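You operate a simulated robot arm through the tools that you are given. There is no shell and no other tool. Be economical: measure what you need, move in short steps, check, and stop when the job is done.

Carry out the task below with a simulated robot arm. There is one attempt and no reset: what you move stays moved.

TASK
Set the test bearing's drag to 10 on the drag gauge; prove the shaft true.
Fine: slotted nut hard home, then back by the gauge; arm on, one whole turn to TRUE, arm clear.

The check looks at the end state, three seconds after you hand in, the way a careful person would. Anything else that was tipped, shoved, dropped, spilled or broken makes it a failure.

THE ROBOT
A 6-joint arm with a two-finger parallel gripper, fixed in place. Base frame: the origin is at the foot of the arm, x ahead of it, y to its left, z up. Lengths are in mm, angles in degrees, forces in N, time in s.
With the tool pointing down near the work surface it reaches from about 240 to 660 mm from the base axis. Its first joint turns from -66.0 to 66.0 degrees. Payload 2.9 kg.
The tool frame sits at the grasp point between the pads (the TCP): z along the fingers, y along the line on which they close. The tips reach 30 mm beyond it. The gripper opens to 110 mm. The fingers are 20 mm wide and 10 mm thick; the gripper's body (48 by 112 mm) begins 55 mm behind the TCP.
Orientation is that of the tool frame in the base frame, as [roll, pitch, yaw] about the fixed x, y, z axes, in that order (R = Rz(yaw) Ry(pitch) Rx(roll)). With the fingers straight down and closing along the base's y, the tool's x points along the base's -x, its y along +y and its z along -z.

THE INTERFACE
- The arm moves only by the tool arm_command. Its argument "rows" is one flat list of numbers, 7 for each row, row after row: the finger opening in cm, from 0 to 11, then the shift along the tool's x, y, z in cm, then the turn, a rotation vector about the tool's x, y, z in degrees. In form: [claw, x, y, z, rx, ry, rz, claw, x, y, z, rx, ry, rz, ...]. A call has 1 to 20 rows; each row is the pose to reach, as a shift and turn from the pose commanded when the call began, along the tool's axes at that moment. A row lasts 0.2 s, in which the tool goes at most 50 mm and 8.6 degrees; a call with a longer step from one row to the next is refused whole, and so is a gripper value outside its range. A pose out of reach is approached as far as the arm can. The call stops where the force on the tool passes 40 N (or 10 N more than at its start, if that is more) or the arm is blocked; 0.2 s more then pass. Each finger travels about 108 mm/s and halts on what it meets, pressing with about 34 N; the grip force reading is that of the motor and also rises with nothing between the fingers. The clock runs only during rows and for 0.2 s after the last one: add rows that repeat a pose to give the fingers time. The reply holds the time, the measured pose of the TCP, the force on the tool along the base axes, the opening and the grip force, in the units named above and with some noise, with the torque about the TCP (base axes, N m) and any sound that the robot's microphone picked up, and new pictures: "show" is both (left out), scene, wrist or none.
- Cameras (640 x 400 px; columns grow to the right, rows downward): "scene" is fixed at [90.4, 425.5, 1410]; the picture's right is [-0.65, -0.76, 0.00], its down [-0.30, 0.25, -0.92] and it looks along [0.70, -0.60, -0.39] (base axes); focal length 308 px, centre (320, 200). "wrist" rides on the gripper at [72, 17, -103] in the tool frame; the picture's right is [-0.23, 0.97, 0.00], its down [-0.76, -0.18, -0.62] and it looks along [-0.61, -0.14, 0.78] (tool axes); focal length 222 px, centre (320, 200). There is no depth. A picture from a camera that has moved, and an enlarged one, comes with that camera's place and axes in the base frame and with its lens. The place of the scene camera against the robot may be out by one fixed shift of up to 18 mm in any direction.
- close_up(camera, box): a new picture of the part [left, top, right, bottom] of that camera's present view, enlarged. No time passes.
- sign_off(): hands the job in; it is judged then, once.

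Work in short steps. Places have to be worked out from the pictures, the camera data and where the tool is seen: move nearer, look again, correct. Check each grasp and each placing, and mend what went wrong. You have 120 turns and 200 pictures in all, those below and enlarged ones among them. Open the gripper and draw the arm clear of the work before you hand the job in, unless the task says otherwise; then end with one line.

The tools are called after ">>>" by a JSON object that holds its "method" and its "body". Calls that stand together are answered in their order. arm_command: Moves the arm, as the interface text tells. Its arguments: {"type":"object","properties":{"rows":{"type":"array","items":{"type":"number"}},"show":{"type":"string","enum":["both","scene","wrist","none"]}},"required":["rows"]} The other tools are called the same way: close_up (camera, box) takes an enlarged picture of a part of a camera's view; sign_off () hands the job in.

At the start:

```text
t: 0.0
tcp_pos: [364.8, -38.0, 1283.5]
tool_rot: [179.9, 0.1, -180.0]
contact_force: [-0.9, 0.4, 0.0]
wrist_torque: [-0.03, 0.01, 0.05]
finger_gap: 109.8
gripper_force: 0.0
```

scene: 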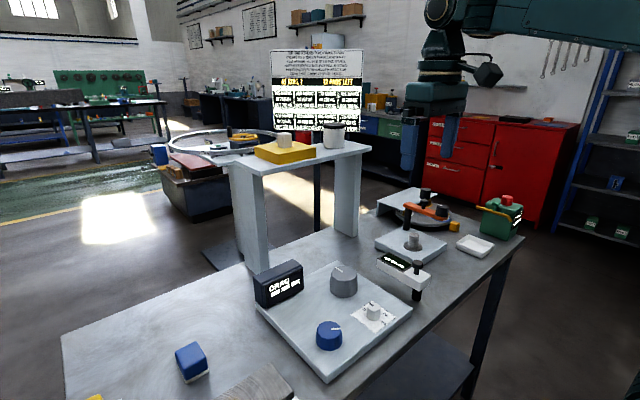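
wrist: 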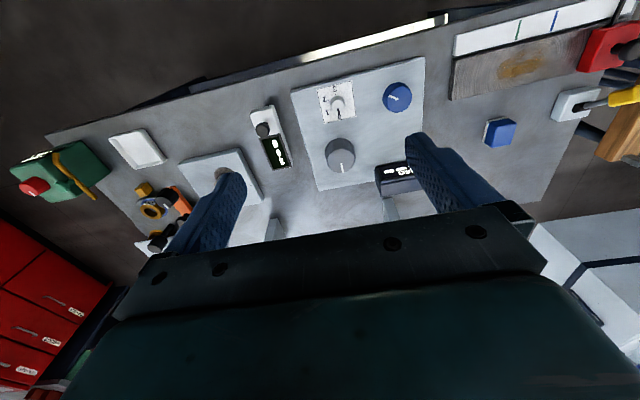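

I start by reading the placard and the work items in enlarged pictures.

>>> {"method": "close_up", "body": {"camera": "scene", "box": [265, 40, 370, 135]}}

>>> {"method": "close_up", "body": {"camera": "scene", "box": [240, 240, 420, 380]}}

>>> {"method": "close_up", "body": {"camera": "scene", "box": [360, 170, 530, 300]}}

>>> {"method": "close_up", "body": {"camera": "wrist", "box": [0, 60, 320, 260]}}

>>> {"method": "close_up", "body": {"camera": "wrist", "box": [320, 0, 640, 200]}}

```text
4.21 times, centred on (318, 88) of scene
camera zoom: at [90.4, 425.5, 1410.0], right [-0.65, -0.76, 0.0], down [-0.3, 0.25, -0.92], along [0.7, -0.6, -0.39], focal length 1298 px, centre (330, 674)
```

zoom: 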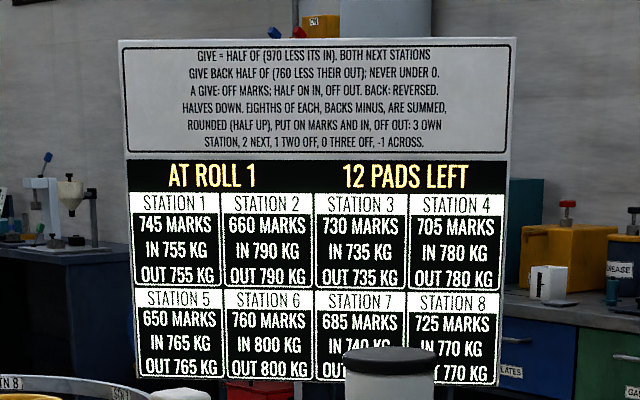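

```text
2.86 times, centred on (330, 310) of scene
camera zoom: at [90.4, 425.5, 1410.0], right [-0.65, -0.76, 0.0], down [-0.3, 0.25, -0.92], along [0.7, -0.6, -0.39], focal length 881 px, centre (291, -114)
```

zoom: 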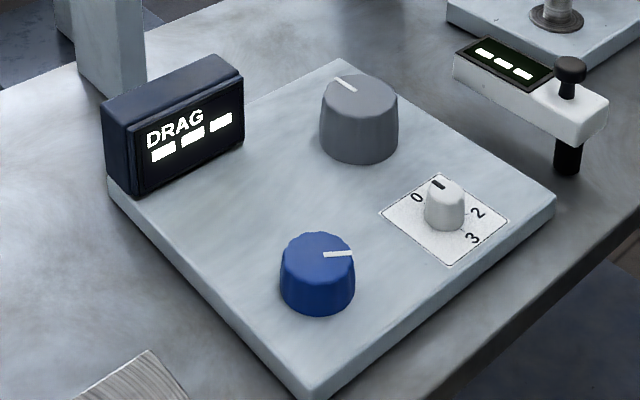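

```text
3.08 times, centred on (445, 235) of scene
camera zoom: at [90.4, 425.5, 1410.0], right [-0.65, -0.76, 0.0], down [-0.3, 0.25, -0.92], along [0.7, -0.6, -0.39], focal length 949 px, centre (-65, 92)
```

zoom: 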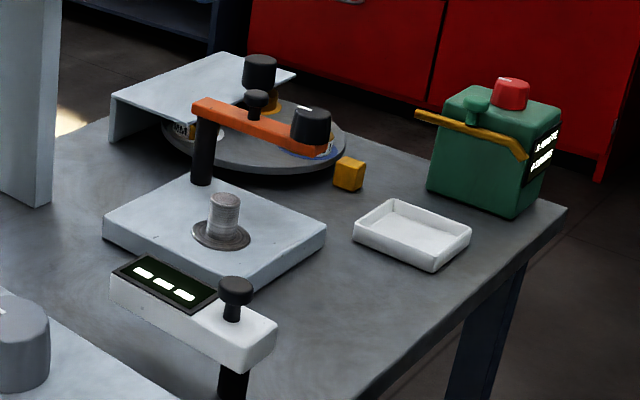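

```text
2.00 times, centred on (160, 160) of wrist
camera zoom: at [292.4, -19.8, 1387.8], right [0.23, 0.97, 0.0], down [0.76, -0.18, 0.62], along [0.61, -0.14, -0.78], focal length 444 px, centre (640, 280)
```

zoom: 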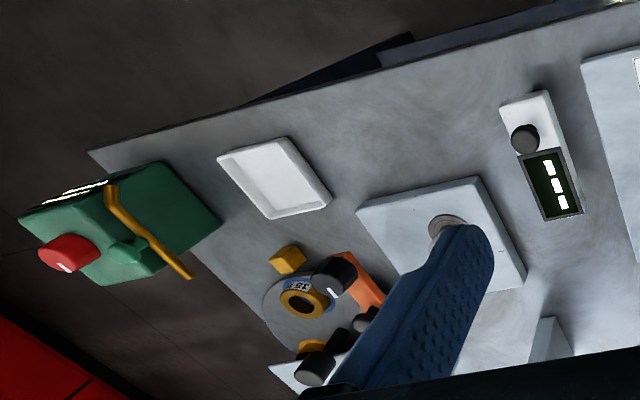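

```text
2.00 times, centred on (480, 100) of wrist
camera zoom: at [292.4, -19.8, 1387.8], right [0.23, 0.97, 0.0], down [0.76, -0.18, 0.62], along [0.61, -0.14, -0.78], focal length 444 px, centre (0, 400)
```

zoom: 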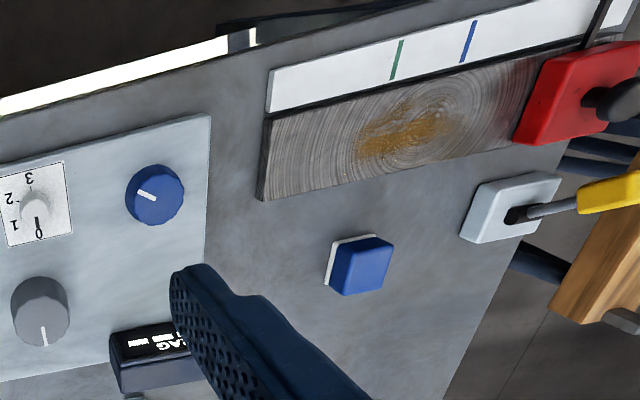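

The panel with the DRAG display, knobs and the shaft plate seem in reach (surface near z≈900). I draw back a little and down to look closer from y≈-60.

>>> {"method": "arm_command", "body": {"rows": [11, 2, 0, 4, 0, 0, 0, 11, 4, 0, 8, 0, 0, 0, 11, 4, -2, 10, 0, 0, 0], "show": "both"}}

```text
t: 0.8
tcp_pos: [327.6, -57.7, 1182.4]
tool_rot: [-180.0, 0.1, 180.0]
contact_force: [1.3, -1.0, 0.5]
wrist_torque: [-0.04, 0.0, 0.01]
finger_gap: 109.8
gripper_force: 0.1
camera wrist: at [254.7, -40.8, 1286.7], right [0.23, 0.97, 0.0], down [0.76, -0.18, 0.62], along [0.61, -0.14, -0.78], focal length 222 px, centre (320, 200)
```

scene: 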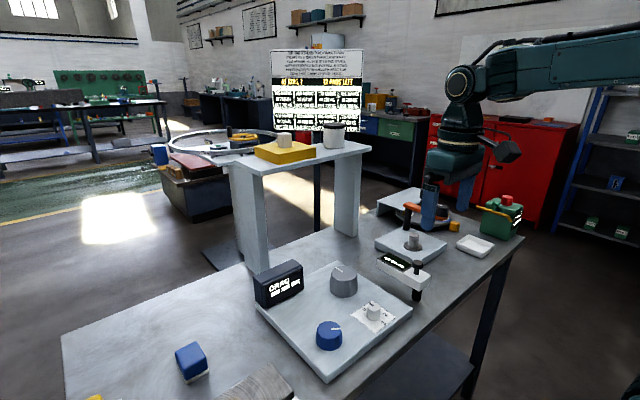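
wrist: 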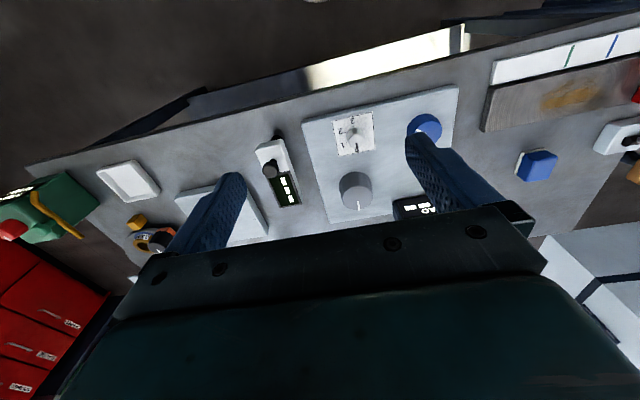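

Close-ups from here of the panel, the white gauge and the shaft plate.

>>> {"method": "close_up", "body": {"camera": "wrist", "box": [290, 80, 470, 220]}}

>>> {"method": "close_up", "body": {"camera": "wrist", "box": [80, 120, 310, 270]}}

>>> {"method": "close_up", "body": {"camera": "scene", "box": [370, 220, 450, 310]}}

>>> {"method": "close_up", "body": {"camera": "scene", "box": [160, 120, 380, 290]}}

```text
2.86 times, centred on (380, 150) of wrist
camera zoom: at [254.7, -40.8, 1286.7], right [0.23, 0.97, 0.0], down [0.76, -0.18, 0.62], along [0.61, -0.14, -0.78], focal length 635 px, centre (149, 343)
```

zoom: 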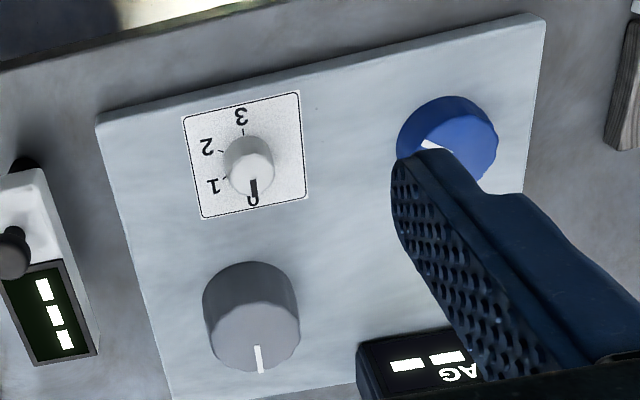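

```text
2.67 times, centred on (195, 195) of wrist
camera zoom: at [254.7, -40.8, 1286.7], right [0.23, 0.97, 0.0], down [0.76, -0.18, 0.62], along [0.61, -0.14, -0.78], focal length 592 px, centre (653, 213)
```

zoom: 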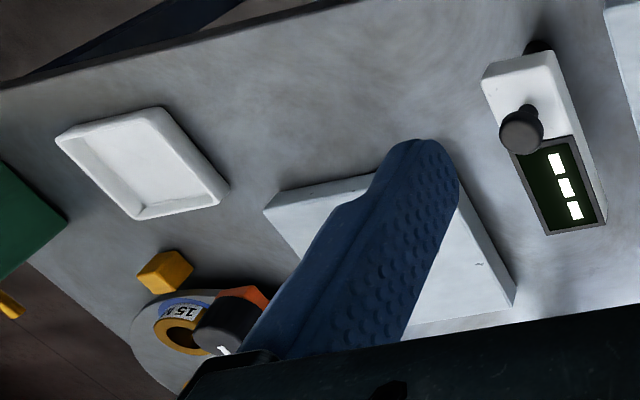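

```text
4.44 times, centred on (410, 265) of scene
camera zoom: at [90.3, 425.5, 1410.0], right [-0.65, -0.76, 0.0], down [-0.3, 0.25, -0.92], along [0.7, -0.6, -0.39], focal length 1370 px, centre (-80, -89)
```

zoom: 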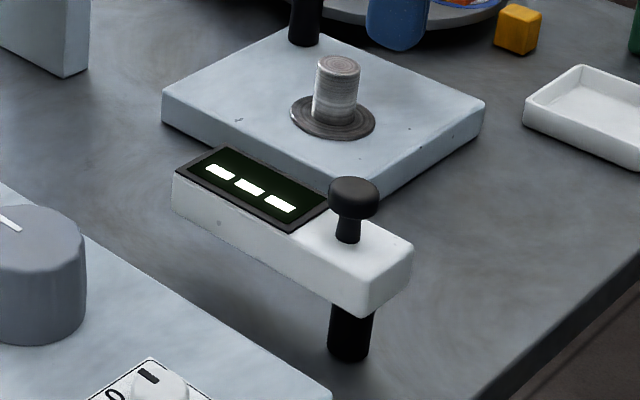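

```text
2.35 times, centred on (270, 205) of scene
camera zoom: at [90.3, 425.5, 1410.0], right [-0.65, -0.76, 0.0], down [-0.3, 0.25, -0.92], along [0.7, -0.6, -0.39], focal length 725 px, centre (438, 188)
```

zoom: 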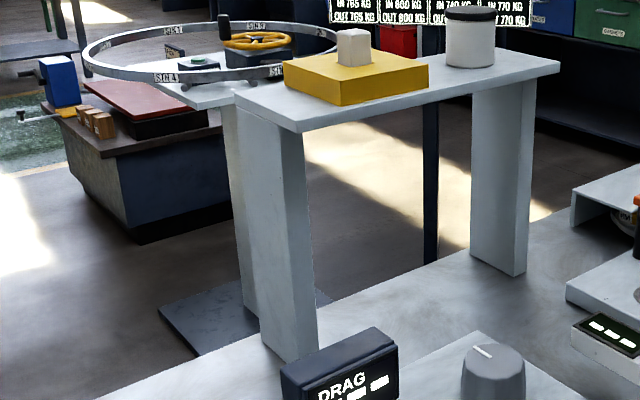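

Now a closer look at each knob from the scene camera.

>>> {"method": "close_up", "body": {"camera": "scene", "box": [305, 255, 365, 355]}}

>>> {"method": "close_up", "body": {"camera": "scene", "box": [50, 330, 310, 400]}}

>>> {"method": "close_up", "body": {"camera": "wrist", "box": [460, 0, 640, 220]}}

```text
4.00 times, centred on (335, 305) of scene
camera zoom: at [90.3, 425.5, 1410.0], right [-0.65, -0.76, 0.0], down [-0.3, 0.25, -0.92], along [0.7, -0.6, -0.39], focal length 1233 px, centre (260, -220)
```

zoom: 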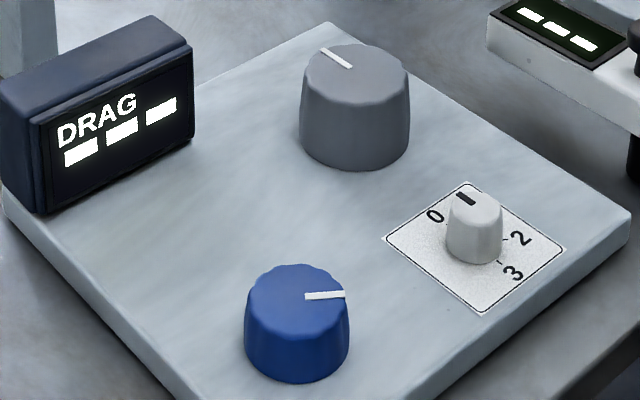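

```text
2.46 times, centred on (180, 365) of scene
camera zoom: at [90.3, 425.5, 1410.0], right [-0.65, -0.76, 0.0], down [-0.3, 0.25, -0.92], along [0.7, -0.6, -0.39], focal length 759 px, centre (665, -206)
```

zoom: 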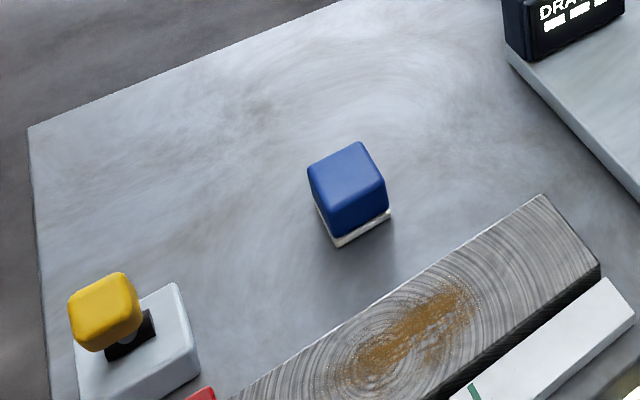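

```text
1.82 times, centred on (550, 110) of wrist
camera zoom: at [254.7, -40.8, 1286.7], right [0.23, 0.97, 0.0], down [0.76, -0.18, 0.62], along [0.61, -0.14, -0.78], focal length 404 px, centre (-98, 364)
```

zoom: 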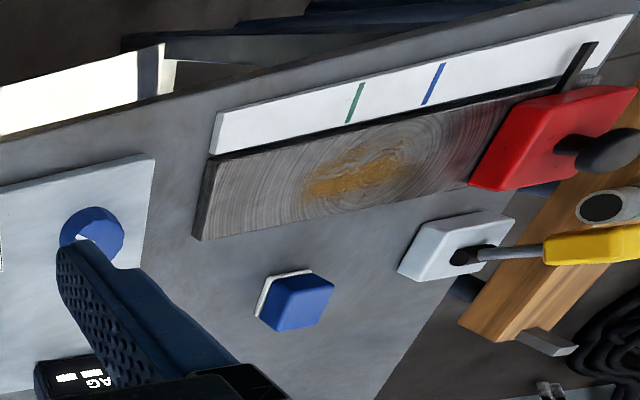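

I zoom strongly on the shaft and on the gauge arm to see slots or labels.

>>> {"method": "close_up", "body": {"camera": "scene", "box": [400, 228, 428, 254]}}

>>> {"method": "close_up", "body": {"camera": "scene", "box": [375, 180, 475, 240]}}

>>> {"method": "close_up", "body": {"camera": "scene", "box": [475, 185, 530, 245]}}

```text
15.38 times, centred on (414, 241) of scene
camera zoom: at [90.3, 425.5, 1410.0], right [-0.65, -0.76, 0.0], down [-0.3, 0.25, -0.92], along [0.7, -0.6, -0.39], focal length 4743 px, centre (-1126, -431)
```

zoom: 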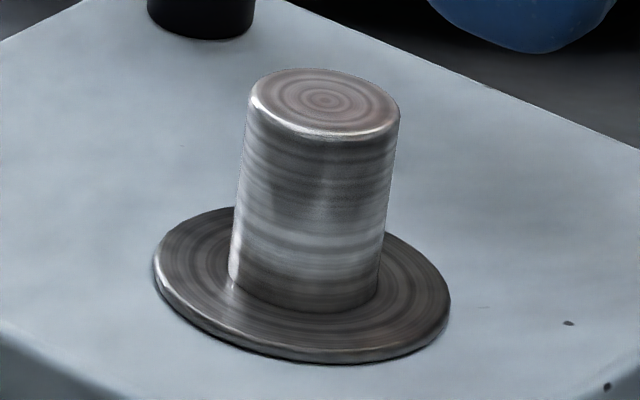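

```text
6.40 times, centred on (425, 210) of scene
camera zoom: at [90.3, 425.5, 1410.0], right [-0.65, -0.76, 0.0], down [-0.3, 0.25, -0.92], along [0.7, -0.6, -0.39], focal length 1973 px, centre (-352, 136)
```

zoom: 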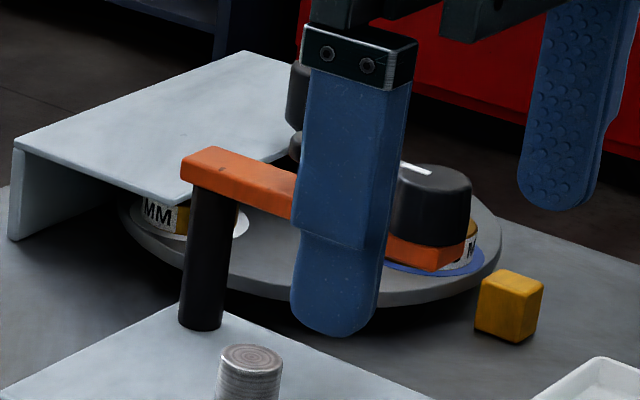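

```text
6.67 times, centred on (502, 215) of scene
camera zoom: at [90.3, 425.5, 1410.0], right [-0.65, -0.76, 0.0], down [-0.3, 0.25, -0.92], along [0.7, -0.6, -0.39], focal length 2055 px, centre (-897, 100)
```

zoom: 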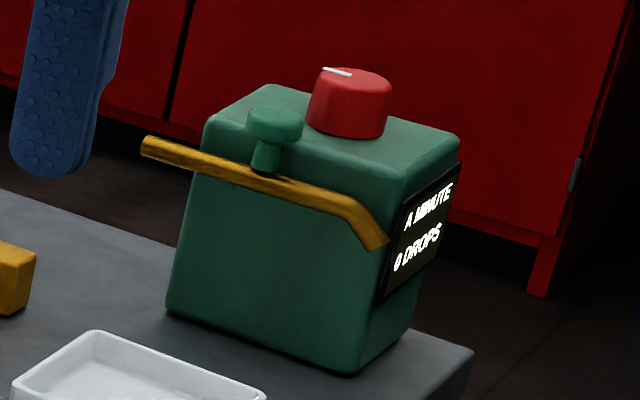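

The white gauge arm stands on a post near (395,-152) and the shaft near (523,-320). I go nearer with fingers closed to look at both.

>>> {"method": "arm_command", "body": {"rows": [8, -4, -3, 2, 0, 0, 0, 4, -8, -7, 4, 0, 0, 0, 1, -12, -11, 5, 0, 0, 0, 1, -13, -14, 5, 0, 0, 0], "show": "wrist"}}

```text
refused: row 1 steps farther than a row can; nothing moved
```

Smaller steps for the same move.

>>> {"method": "arm_command", "body": {"rows": [8, -3, -3, 1, 0, 0, 0, 4, -6, -6, 2, 0, 0, 0, 1, -9, -9, 3, 0, 0, 0, 1, -12, -12, 4, 0, 0, 0, 1, -13, -14, 5, 0, 0, 0], "show": "wrist"}}

```text
t: 2.0
tcp_pos: [456.5, -198.7, 1134.6]
tool_rot: [-180.0, 0.0, 179.9]
contact_force: [-0.2, 0.1, 0.2]
wrist_torque: [0.08, 0.01, 0.0]
finger_gap: 10.1
gripper_force: 0.0
camera wrist: at [384.4, -181.0, 1238.4], right [0.23, 0.97, 0.0], down [0.76, -0.18, 0.62], along [0.61, -0.14, -0.78], focal length 222 px, centre (320, 200)
```

wrist: 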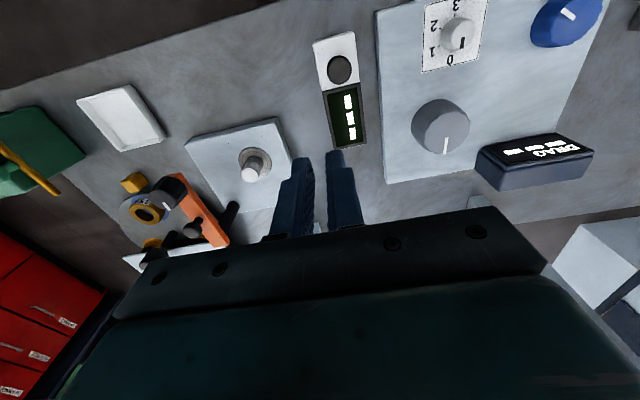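

>>> {"method": "close_up", "body": {"camera": "wrist", "box": [170, 20, 390, 240]}}

>>> {"method": "close_up", "body": {"camera": "wrist", "box": [370, 0, 640, 190]}}

>>> {"method": "close_up", "body": {"camera": "wrist", "box": [100, 150, 250, 270]}}

```text
1.82 times, centred on (280, 130) of wrist
camera zoom: at [384.4, -181.0, 1238.4], right [0.23, 0.97, 0.0], down [0.76, -0.18, 0.62], along [0.61, -0.14, -0.78], focal length 404 px, centre (393, 327)
```

zoom: 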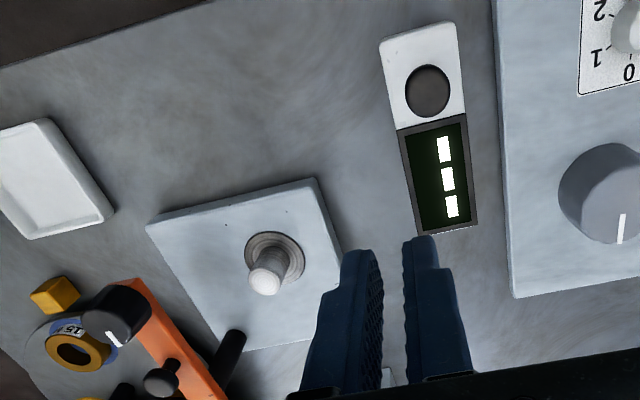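

```text
2.11 times, centred on (505, 95) of wrist
camera zoom: at [384.4, -181.0, 1238.4], right [0.23, 0.97, 0.0], down [0.76, -0.18, 0.62], along [0.61, -0.14, -0.78], focal length 468 px, centre (-70, 421)
```

zoom: 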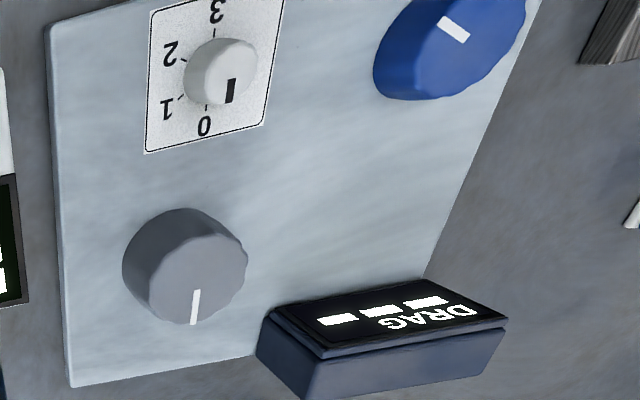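

```text
3.33 times, centred on (175, 210) of wrist
camera zoom: at [384.4, -181.0, 1238.4], right [0.23, 0.97, 0.0], down [0.76, -0.18, 0.62], along [0.61, -0.14, -0.78], focal length 740 px, centre (803, 167)
```

zoom: 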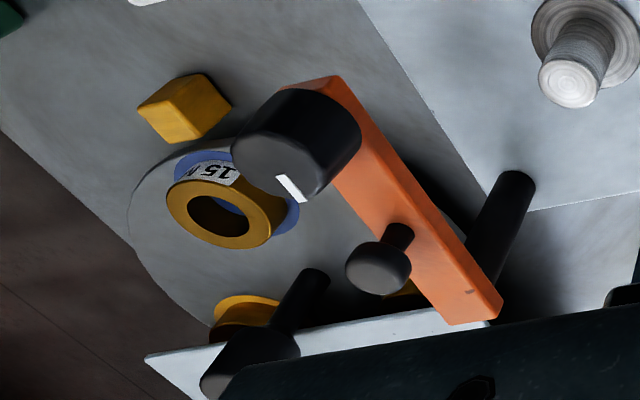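

The display bench surface seems a bit lower than I guessed (knob tops near z≈920). I move over toward the panel to triangulate the knobs.

>>> {"method": "arm_command", "body": {"rows": [1, 0, 4, 2, 0, 0, 0, 1, 0, 8, 4, 0, 0, 0, 1, 0, 12, 5, 0, 0, 0, 1, 1, 16, 6, 0, 0, 0, 1, 1.5, 20, 7, 0, 0, 0, 1, 1.5, 23, 8, 0, 0, 0], "show": "wrist"}}

```text
t: 3.4
tcp_pos: [438.1, 31.9, 1053.7]
tool_rot: [180.0, 0.1, -179.9]
contact_force: [0.3, 0.3, -0.4]
wrist_torque: [-0.01, 0.0, 0.0]
finger_gap: 10.2
gripper_force: 0.0
camera wrist: at [365.4, 49.3, 1158.0], right [0.23, 0.97, 0.0], down [0.76, -0.18, 0.62], along [0.61, -0.14, -0.78], focal length 222 px, centre (320, 200)
```

wrist: 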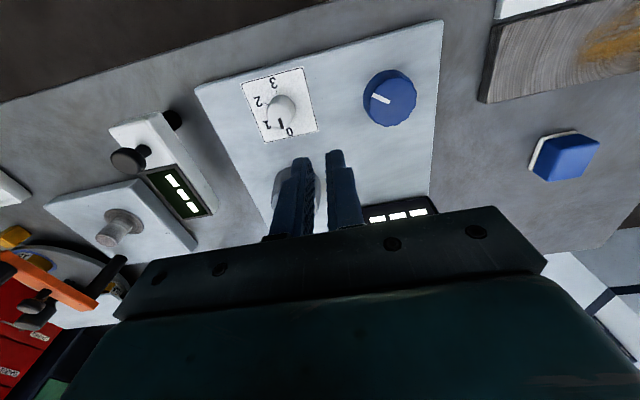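

Blue knob about (440,105), top 905–930, Ø≈50. I move over it and lower for a better fix, opening the fingers.

>>> {"method": "arm_command", "body": {"rows": [4, 0, 4, 2, 0, 0, 0, 8, 0, 7.2, 4, 0, 0, 0, 8, 0, 7.2, 4, 0, 0, 0], "show": "both"}}

>>> {"method": "close_up", "body": {"camera": "wrist", "box": [220, 20, 420, 220]}}

>>> {"method": "close_up", "body": {"camera": "scene", "box": [250, 230, 410, 370]}}

```text
t: 4.2
tcp_pos: [437.4, 104.5, 1012.1]
tool_rot: [-180.0, 0.0, 180.0]
contact_force: [0.7, -0.4, -0.1]
wrist_torque: [0.0, 0.03, -0.01]
finger_gap: 80.3
gripper_force: 0.1
camera wrist: at [365.6, 121.4, 1117.6], right [0.23, 0.97, 0.0], down [0.76, -0.18, 0.62], along [0.61, -0.14, -0.78], focal length 222 px, centre (320, 200)
```

scene: 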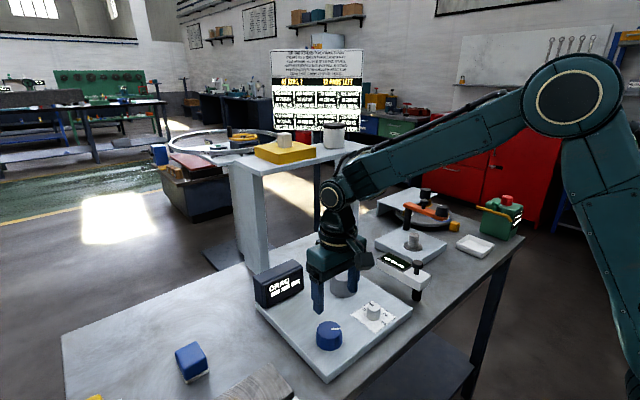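
wrist: 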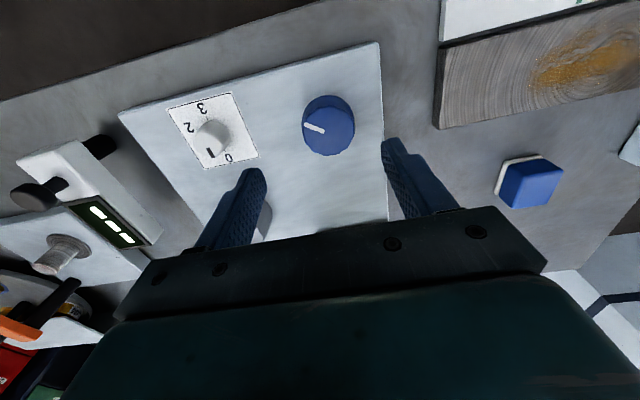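

```text
2.00 times, centred on (320, 120) of wrist
camera zoom: at [365.6, 121.4, 1117.6], right [0.23, 0.97, 0.0], down [0.76, -0.18, 0.62], along [0.61, -0.14, -0.78], focal length 444 px, centre (320, 360)
```

zoom: 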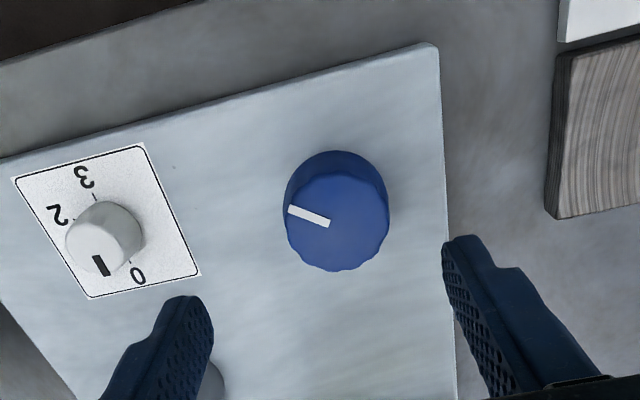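

```text
2.86 times, centred on (330, 300) of scene
camera zoom: at [90.3, 425.5, 1410.0], right [-0.65, -0.76, 0.0], down [-0.3, 0.25, -0.92], along [0.7, -0.6, -0.39], focal length 881 px, centre (291, -86)
```

zoom: 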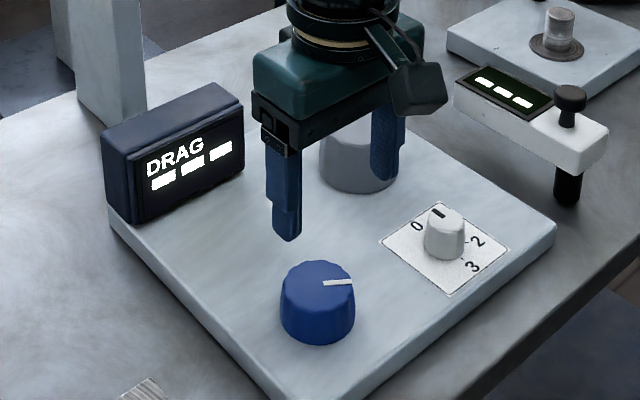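

Blue top fits near (447,113), z≈890–905. I centre on it and descend part way, then check.

>>> {"method": "arm_command", "body": {"rows": [8, -0.5, 0.4, 2, 0, 0, 0, 8, -1, 0.8, 5, 0, 0, 0, 8, -1, 0.8, 7, 0, 0, 0], "show": "both"}}

>>> {"method": "close_up", "body": {"camera": "scene", "box": [250, 230, 410, 370]}}

```text
t: 5.0
tcp_pos: [449.2, 114.0, 944.7]
tool_rot: [-180.0, 0.1, -180.0]
contact_force: [-0.8, 0.7, -0.2]
wrist_torque: [0.03, -0.03, 0.0]
finger_gap: 80.1
gripper_force: 0.1
camera wrist: at [376.4, 130.9, 1048.4], right [0.23, 0.97, 0.0], down [0.76, -0.18, 0.62], along [0.61, -0.14, -0.78], focal length 222 px, centre (320, 200)
```

scene: 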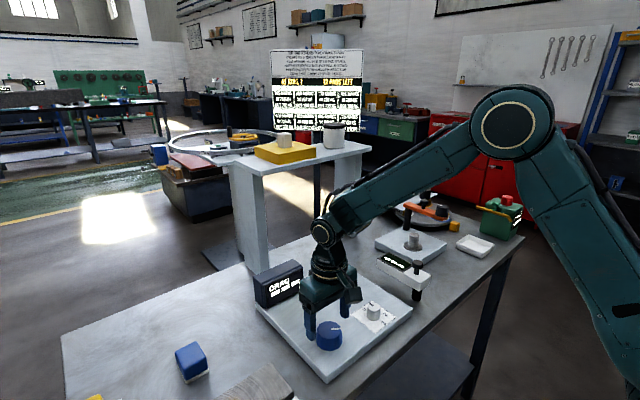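
wrist: 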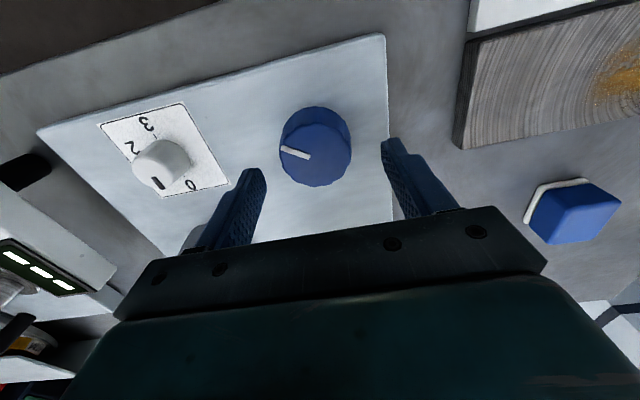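

```text
2.86 times, centred on (330, 300) of scene
camera zoom: at [90.4, 425.5, 1410.0], right [-0.65, -0.76, 0.0], down [-0.3, 0.25, -0.92], along [0.7, -0.6, -0.39], focal length 881 px, centre (291, -86)
```

zoom: 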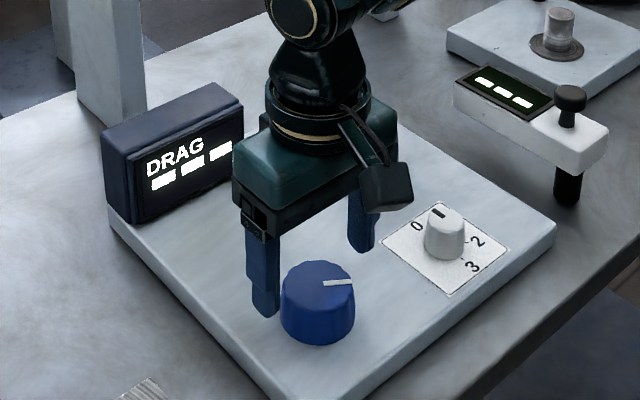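

Size ratios give the blue top at z≈910, centre (444,113), Ø50. I shift 5 mm back and lower so the tips are ~20 mm beside the knob, then close on it.

>>> {"method": "arm_command", "body": {"rows": [8, 0.5, -0.1, 1, 0, 0, 0, 8, 0.5, -0.1, 2.5, 0, 0, 0, 6, 0.5, -0.1, 2.5, 0, 0, 0, 4, 0.5, -0.1, 2.5, 0, 0, 0, 4, 0.5, -0.1, 2.5, 0, 0, 0], "show": "both"}}

>>> {"method": "close_up", "body": {"camera": "scene", "box": [250, 230, 410, 370]}}

```text
t: 6.2
tcp_pos: [444.3, 110.5, 918.3]
tool_rot: [-179.7, 0.0, 179.7]
contact_force: [3.0, -20.7, -1.4]
wrist_torque: [-0.54, -0.35, -0.15]
finger_gap: 53.2
gripper_force: 45.4
camera wrist: at [372.0, 128.2, 1022.4], right [0.23, 0.97, 0.0], down [0.76, -0.18, 0.62], along [0.61, -0.15, -0.78], focal length 222 px, centre (320, 200)
```

scene: 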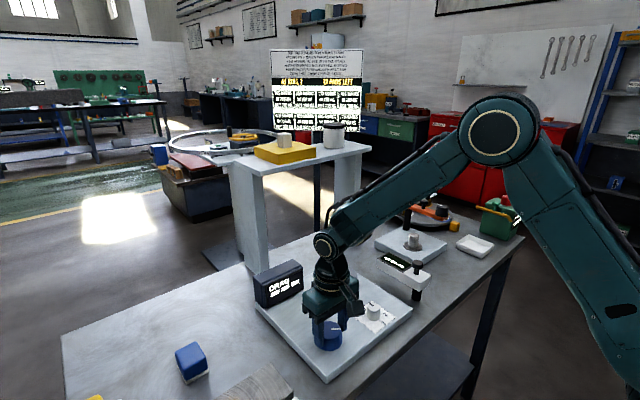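
wrist: 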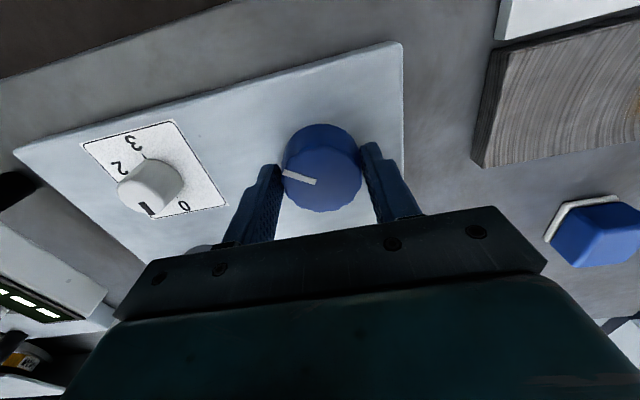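

```text
2.86 times, centred on (330, 300) of scene
camera zoom: at [90.5, 424.9, 1410.2], right [-0.65, -0.76, 0.0], down [-0.3, 0.25, -0.92], along [0.7, -0.6, -0.39], focal length 881 px, centre (291, -86)
```

zoom: 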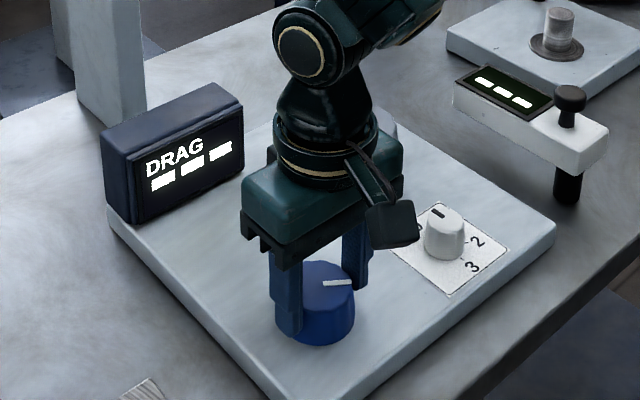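

The knob is held (gap 53) with a 20 N sideways load, so its centre is a few mm to -y. I relieve that and make a small clockwise turn (seen from above).

>>> {"method": "arm_command", "body": {"rows": [4, 0, -0.4, 0, 0, 0, 0, 4, 0, -0.4, 0, 0, 0, 8, 4, 0, -0.4, 0, 0, 0, 16, 4, 0, -0.4, 0, 0, 0, 24, 4, 0, -0.4, 0, 0, 0, 24], "show": "wrist"}}

>>> {"method": "close_up", "body": {"camera": "scene", "box": [250, 230, 410, 370]}}

```text
t: 7.4
tcp_pos: [445.5, 112.2, 917.9]
tool_rot: [179.7, 0.0, 156.4]
contact_force: [4.3, 29.5, -14.3]
wrist_torque: [0.18, -0.44, 0.17]
finger_gap: 53.3
gripper_force: 45.3
camera wrist: at [385.1, 156.4, 1022.9], right [0.6, 0.8, 0.01], down [0.63, -0.47, 0.62], along [0.5, -0.37, -0.78], focal length 222 px, centre (320, 200)
```

wrist: 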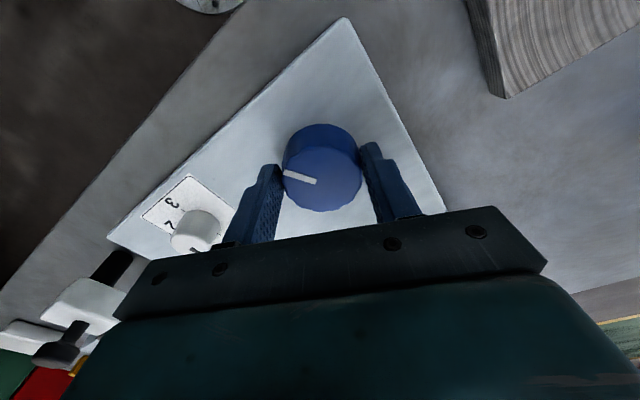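

```text
2.86 times, centred on (330, 300) of scene
camera zoom: at [90.6, 426.3, 1409.7], right [-0.65, -0.76, 0.0], down [-0.3, 0.25, -0.92], along [0.7, -0.6, -0.39], focal length 881 px, centre (291, -86)
```

zoom: 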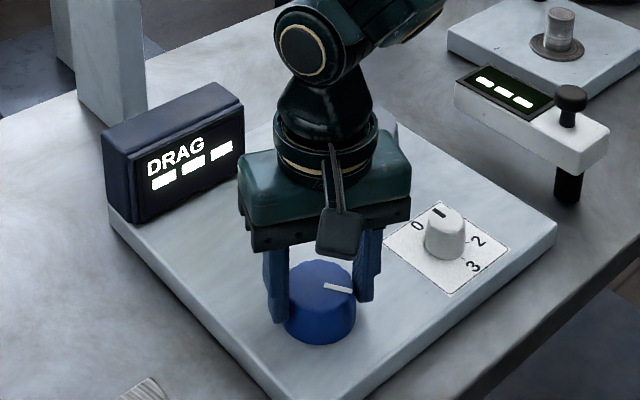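

The knob turned 24° with me with little torque (0.17 N·m) and DRAG still shows dashes. I correct the lateral load and keep turning clockwise, watching the torque.

>>> {"method": "arm_command", "body": {"rows": [4, 0.1, 0.2, 0, 0, 0, 0, 4, 0.1, 0.2, 0, 0, 0, 8, 4, 0.1, 0.2, 0, 0, 0, 16, 4, 0.1, 0.2, 0, 0, 0, 24, 4, 0.1, 0.2, 0, 0, 0, 32, 4, 0.1, 0.2, 0, 0, 0, 40, 4, 0.1, 0.2, 0, 0, 0, 48, 4, 0.1, 0.2, 0, 0, 0, 56, 4, 0.1, 0.2, 0, 0, 0, 64, 4, 0.1, 0.2, 0, 0, 0, 72], "show": "wrist"}}

>>> {"method": "close_up", "body": {"camera": "scene", "box": [250, 230, 410, 370]}}

```text
t: 8.4
tcp_pos: [445.5, 113.8, 919.3]
tool_rot: [179.4, 0.0, 133.8]
contact_force: [1.7, 3.9, -5.3]
wrist_torque: [0.32, -0.45, 0.03]
finger_gap: 53.5
gripper_force: 45.0
stopped in row 5: the force on the tool passed its limit at 45 N (the readings are from after the stop); the commanded pose is now the measured one
camera wrist: at [407.6, 177.2, 1023.4], right [0.86, 0.51, 0.01], down [0.39, -0.68, 0.62], along [0.32, -0.53, -0.79], focal length 222 px, centre (320, 200)
```

wrist: 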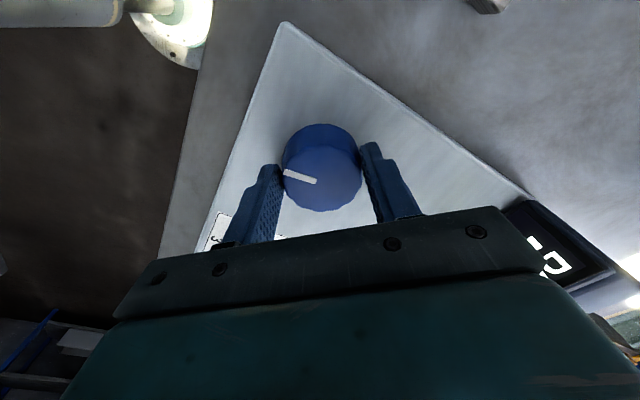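

```text
2.86 times, centred on (330, 300) of scene
camera zoom: at [90.5, 425.5, 1410.0], right [-0.65, -0.76, 0.0], down [-0.3, 0.25, -0.92], along [0.7, -0.6, -0.39], focal length 881 px, centre (291, -86)
```

zoom: 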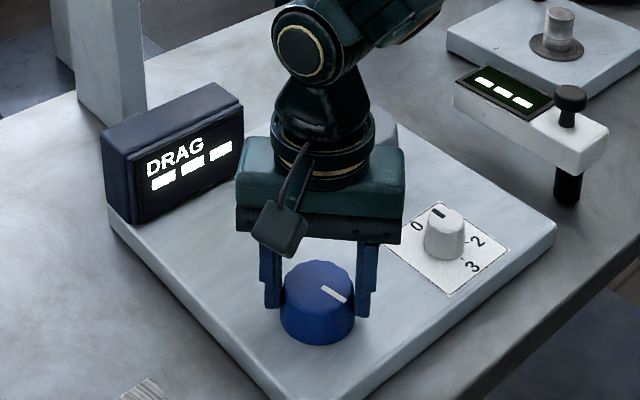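

The blue knob turns freely clockwise (46° so far), and the force comes from an off-centre grip (axis ≈(448,111)). DRAG is still dashes, so I release, rise, and go see the selector and gray knob.

>>> {"method": "arm_command", "body": {"rows": [8, 0, 0, 0, 0, 0, 0, 8, 0, 0, -4, 0, 0, -8, 8, 0, 0, -8, 0, 0, -16, 6, -2.5, -3, -8, 0, 0, -24, 6, -5, -6, -8, 0, 0, -32, 6, -7, -8, -8, 0, 0, -40, 6, -8.45, -9.4, -8, 0, 0, -46, 6, -8.45, -9.4, -8, 0, 0, -46], "show": "wrist"}}

>>> {"method": "close_up", "body": {"camera": "scene", "box": [250, 230, 410, 370]}}

```text
t: 10.2
tcp_pos: [434.9, -14.2, 996.6]
tool_rot: [179.3, 0.4, 179.5]
contact_force: [-0.1, -0.4, 0.8]
wrist_torque: [0.0, -0.03, 0.01]
finger_gap: 59.9
gripper_force: 0.0
camera wrist: at [362.9, 2.3, 1101.5], right [0.23, 0.97, 0.01], down [0.76, -0.19, 0.63], along [0.61, -0.14, -0.78], focal length 222 px, centre (320, 200)
```

wrist: 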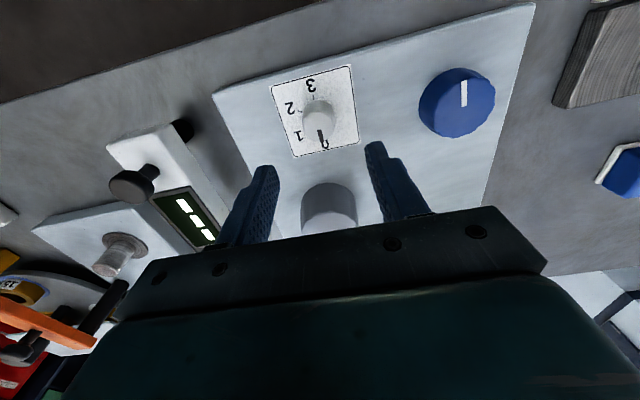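

```text
2.86 times, centred on (330, 300) of scene
camera zoom: at [90.4, 425.5, 1410.0], right [-0.65, -0.76, 0.0], down [-0.3, 0.25, -0.92], along [0.7, -0.6, -0.39], focal length 881 px, centre (291, -86)
```

zoom: 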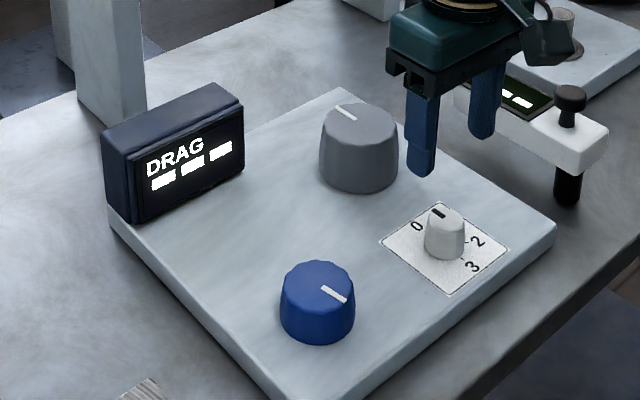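

Selector top ≈(422,-11). I centre on it and descend with fingers around it, then close.

>>> {"method": "arm_command", "body": {"rows": [6, 1.2, 0.3, 3, 0, 0, 0, 6, 1.2, 0.3, 6, 0, 0, 0, 6, 1.2, 0.3, 7.6, 0, 0, 0, 6, 1.2, 0.3, 7.6, 0, 0, 0], "show": "wrist"}}

>>> {"method": "close_up", "body": {"camera": "scene", "box": [320, 250, 420, 340]}}

```text
t: 11.2
tcp_pos: [422.7, -10.7, 923.3]
tool_rot: [179.5, 0.3, 179.6]
contact_force: [-0.2, -0.2, -0.2]
wrist_torque: [-0.02, -0.02, 0.0]
finger_gap: 59.9
gripper_force: 0.1
camera wrist: at [350.8, 7.5, 1026.7], right [0.23, 0.97, 0.01], down [0.76, -0.19, 0.63], along [0.61, -0.14, -0.78], focal length 222 px, centre (320, 200)
```

wrist: 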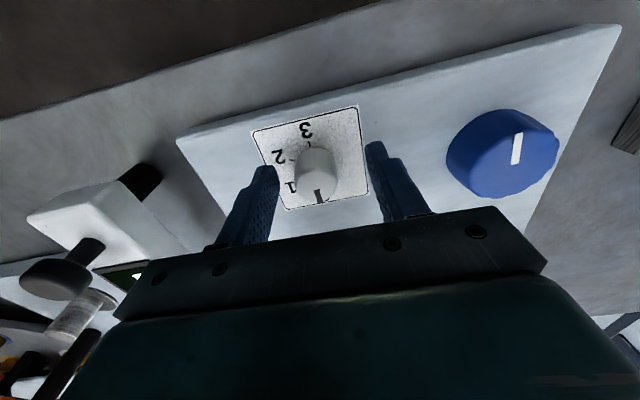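

```text
4.44 times, centred on (370, 295) of scene
camera zoom: at [90.4, 425.5, 1410.0], right [-0.65, -0.76, 0.0], down [-0.3, 0.25, -0.92], along [0.7, -0.6, -0.39], focal length 1370 px, centre (98, -222)
```

zoom: 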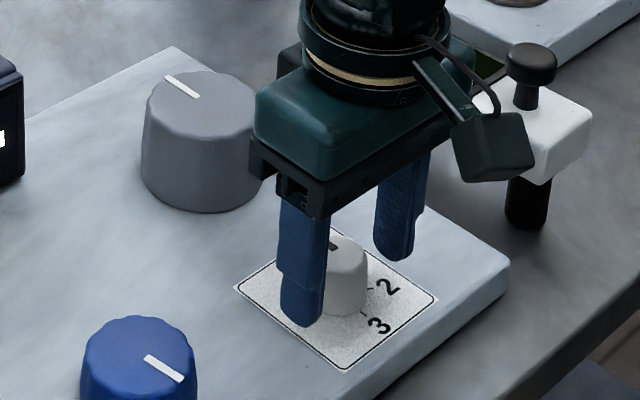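

Fingers straddle the selector. I close and turn it clockwise one position (~45°).

>>> {"method": "arm_command", "body": {"rows": [4, 0, 0, 0.4, 0, 0, 0, 2, 0, 0, 0.4, 0, 0, 0, 2, 0, 0, 0.4, 0, 0, 0, 2, 0, 0, 0.4, 0, 0, 8, 2, 0, 0, 0.4, 0, 0, 16, 2, 0, 0, 0.4, 0, 0, 24, 2, 0, 0, 0.4, 0, 0, 32, 2, 0, 0, 0.4, 0, 0, 40, 2, 0, 0, 0.4, 0, 0, 45], "show": "wrist"}}

>>> {"method": "close_up", "body": {"camera": "scene", "box": [250, 230, 420, 370]}}

```text
t: 13.2
tcp_pos: [425.0, -4.8, 917.5]
tool_rot: [179.0, -0.2, 135.0]
contact_force: [12.7, 29.1, -21.3]
wrist_torque: [0.45, -0.61, 0.42]
finger_gap: 28.2
gripper_force: 45.0
camera wrist: at [384.5, 56.9, 1022.1], right [0.85, 0.53, 0.01], down [0.41, -0.67, 0.62], along [0.34, -0.52, -0.79], focal length 222 px, centre (320, 200)
```

wrist: 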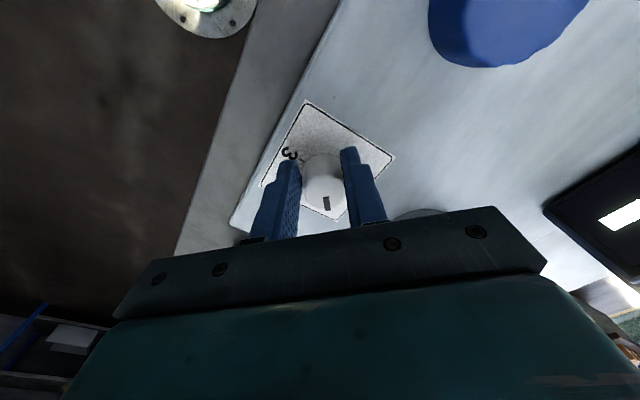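

```text
2.86 times, centred on (335, 300) of scene
camera zoom: at [90.9, 426.2, 1409.7], right [-0.65, -0.76, 0.0], down [-0.3, 0.25, -0.92], along [0.7, -0.6, -0.39], focal length 881 px, centre (277, -86)
```

zoom: 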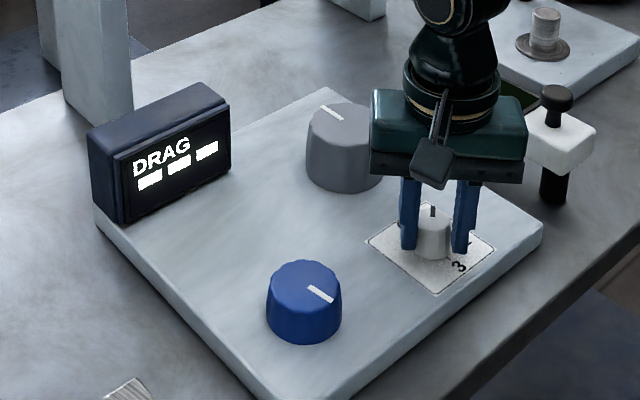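

The selector turned with me; the display is unchanged. I release and rise to see what it points at and the white gauge.

>>> {"method": "arm_command", "body": {"rows": [6, 0, 0, 0, 0, 0, 0, 6, 0, 0, -4, 0, 0, 0, 6, 0, 0, -8, 0, 0, -8, 6, 0, 0, -8, 0, 0, -16, 6, 0, 0, -8, 0, 0, -24, 6, 0, 0, -8, 0, 0, -32, 6, 0, 0, -8, 0, 0, -40, 6, 0, 0, -8, 0, 0, -45], "show": "wrist"}}

>>> {"method": "close_up", "body": {"camera": "scene", "box": [250, 210, 440, 350]}}

>>> {"method": "close_up", "body": {"camera": "wrist", "box": [240, 40, 400, 180]}}

```text
t: 15.0
tcp_pos: [423.1, -11.2, 997.6]
tool_rot: [179.5, 0.3, 179.7]
contact_force: [0.0, 0.7, 0.0]
wrist_torque: [0.0, -0.02, 0.01]
finger_gap: 60.1
gripper_force: 0.1
camera wrist: at [350.8, 6.3, 1101.3], right [0.23, 0.97, 0.01], down [0.76, -0.19, 0.63], along [0.61, -0.14, -0.78], focal length 222 px, centre (320, 200)
```

wrist: 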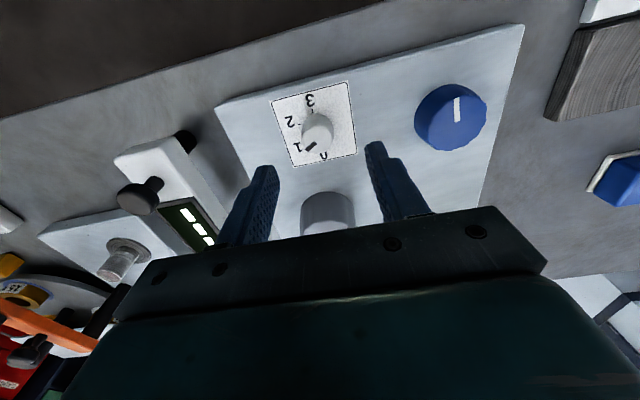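

```text
2.86 times, centred on (345, 280) of scene
camera zoom: at [90.4, 425.5, 1410.0], right [-0.65, -0.76, 0.0], down [-0.3, 0.25, -0.92], along [0.7, -0.6, -0.39], focal length 881 px, centre (249, -29)
```

zoom: 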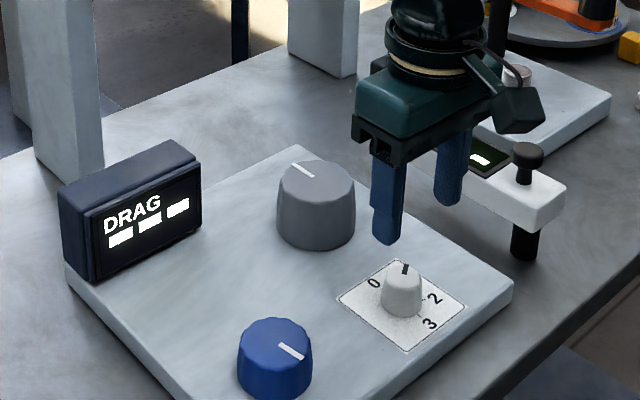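

```text
2.86 times, centred on (320, 110) of wrist
camera zoom: at [350.8, 6.3, 1101.3], right [0.23, 0.97, 0.01], down [0.76, -0.19, 0.63], along [0.61, -0.14, -0.78], focal length 635 px, centre (320, 457)
```

zoom: 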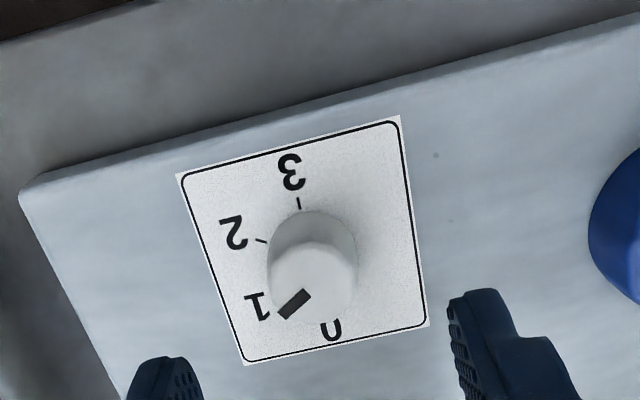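

The selector sits at 1 and nothing woke. Next the gray knob: I move over it at safe height to look.

>>> {"method": "arm_command", "body": {"rows": [8, -4, -0.6, -1, 0, 0, 0, 8, -7.5, -1.2, -1, 0, 0, 0, 8, -10, -1.5, -1, 0, 0, 0], "show": "wrist"}}

>>> {"method": "close_up", "body": {"camera": "scene", "box": [250, 210, 440, 350]}}

```text
t: 15.8
tcp_pos: [522.8, -26.7, 1007.9]
tool_rot: [179.5, 0.3, 179.6]
contact_force: [-1.1, 0.6, 0.3]
wrist_torque: [0.0, 0.01, 0.06]
finger_gap: 80.1
gripper_force: 0.0
camera wrist: at [450.5, -9.9, 1111.3], right [0.23, 0.97, 0.01], down [0.76, -0.19, 0.63], along [0.61, -0.14, -0.78], focal length 222 px, centre (320, 200)
```

wrist: 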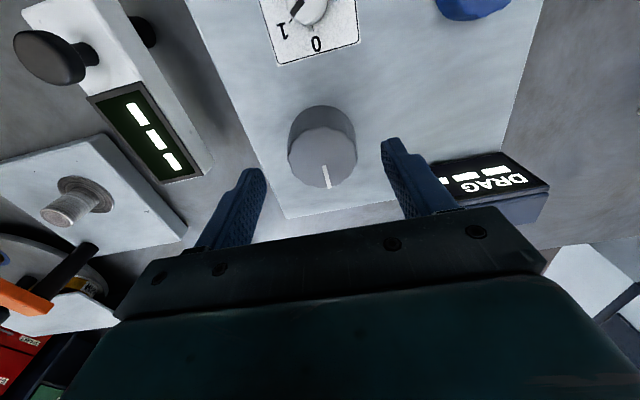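

```text
2.86 times, centred on (345, 280) of scene
camera zoom: at [90.4, 425.5, 1410.0], right [-0.65, -0.76, 0.0], down [-0.3, 0.25, -0.92], along [0.7, -0.6, -0.39], focal length 881 px, centre (249, -29)
```

zoom: 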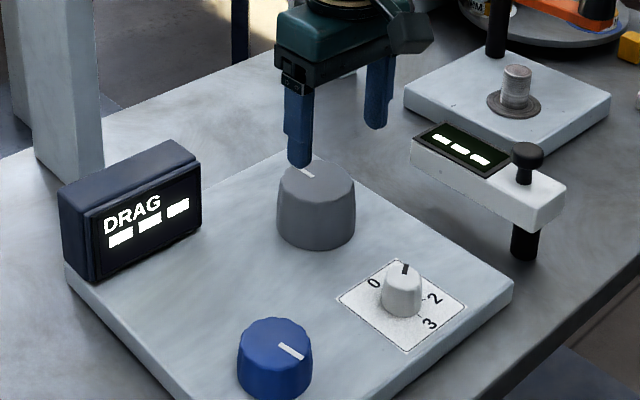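

Gray knob top ≈(551,-30), Ø≈65–70. I centre, open wider, descend, and close.

>>> {"method": "arm_command", "body": {"rows": [9.8, -1.4, -0.2, 0, 0, 0, 0, 9.8, -2.8, -0.35, 4, 0, 0, 0, 9.8, -2.8, -0.35, 8, 0, 0, 0, 8, -2.8, -0.35, 8.4, 0, 0, 0, 6, -2.8, -0.35, 8.4, 0, 0, 0, 6, -2.8, -0.35, 8.4, 0, 0, 0], "show": "wrist"}}

>>> {"method": "close_up", "body": {"camera": "scene", "box": [250, 210, 440, 350]}}

```text
t: 17.2
tcp_pos: [551.8, -30.8, 922.9]
tool_rot: [179.7, 0.2, 179.6]
contact_force: [2.0, -4.8, -1.2]
wrist_torque: [-0.33, -0.23, 0.04]
finger_gap: 69.1
gripper_force: 44.8
camera wrist: at [478.0, -13.1, 1028.1], right [0.24, 0.97, 0.01], down [0.76, -0.19, 0.63], along [0.61, -0.14, -0.78], focal length 222 px, centre (320, 200)
```

wrist: 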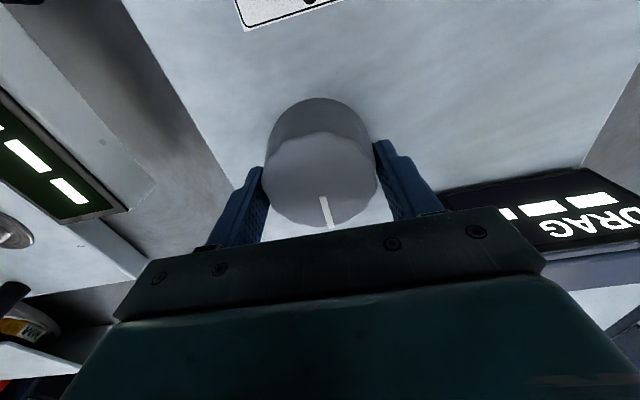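

```text
2.86 times, centred on (345, 280) of scene
camera zoom: at [90.4, 425.4, 1410.1], right [-0.65, -0.76, 0.0], down [-0.3, 0.25, -0.92], along [0.7, -0.6, -0.39], focal length 881 px, centre (249, -29)
```

zoom: 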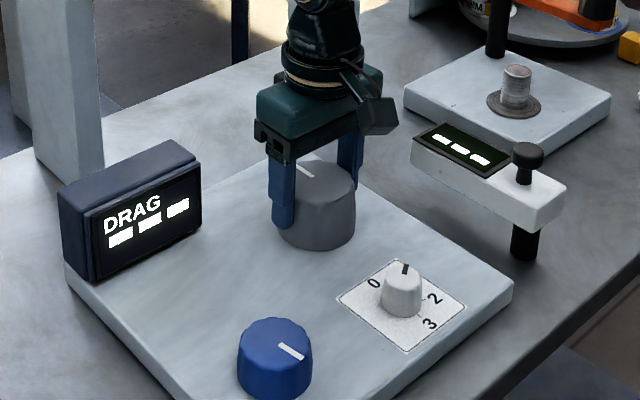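

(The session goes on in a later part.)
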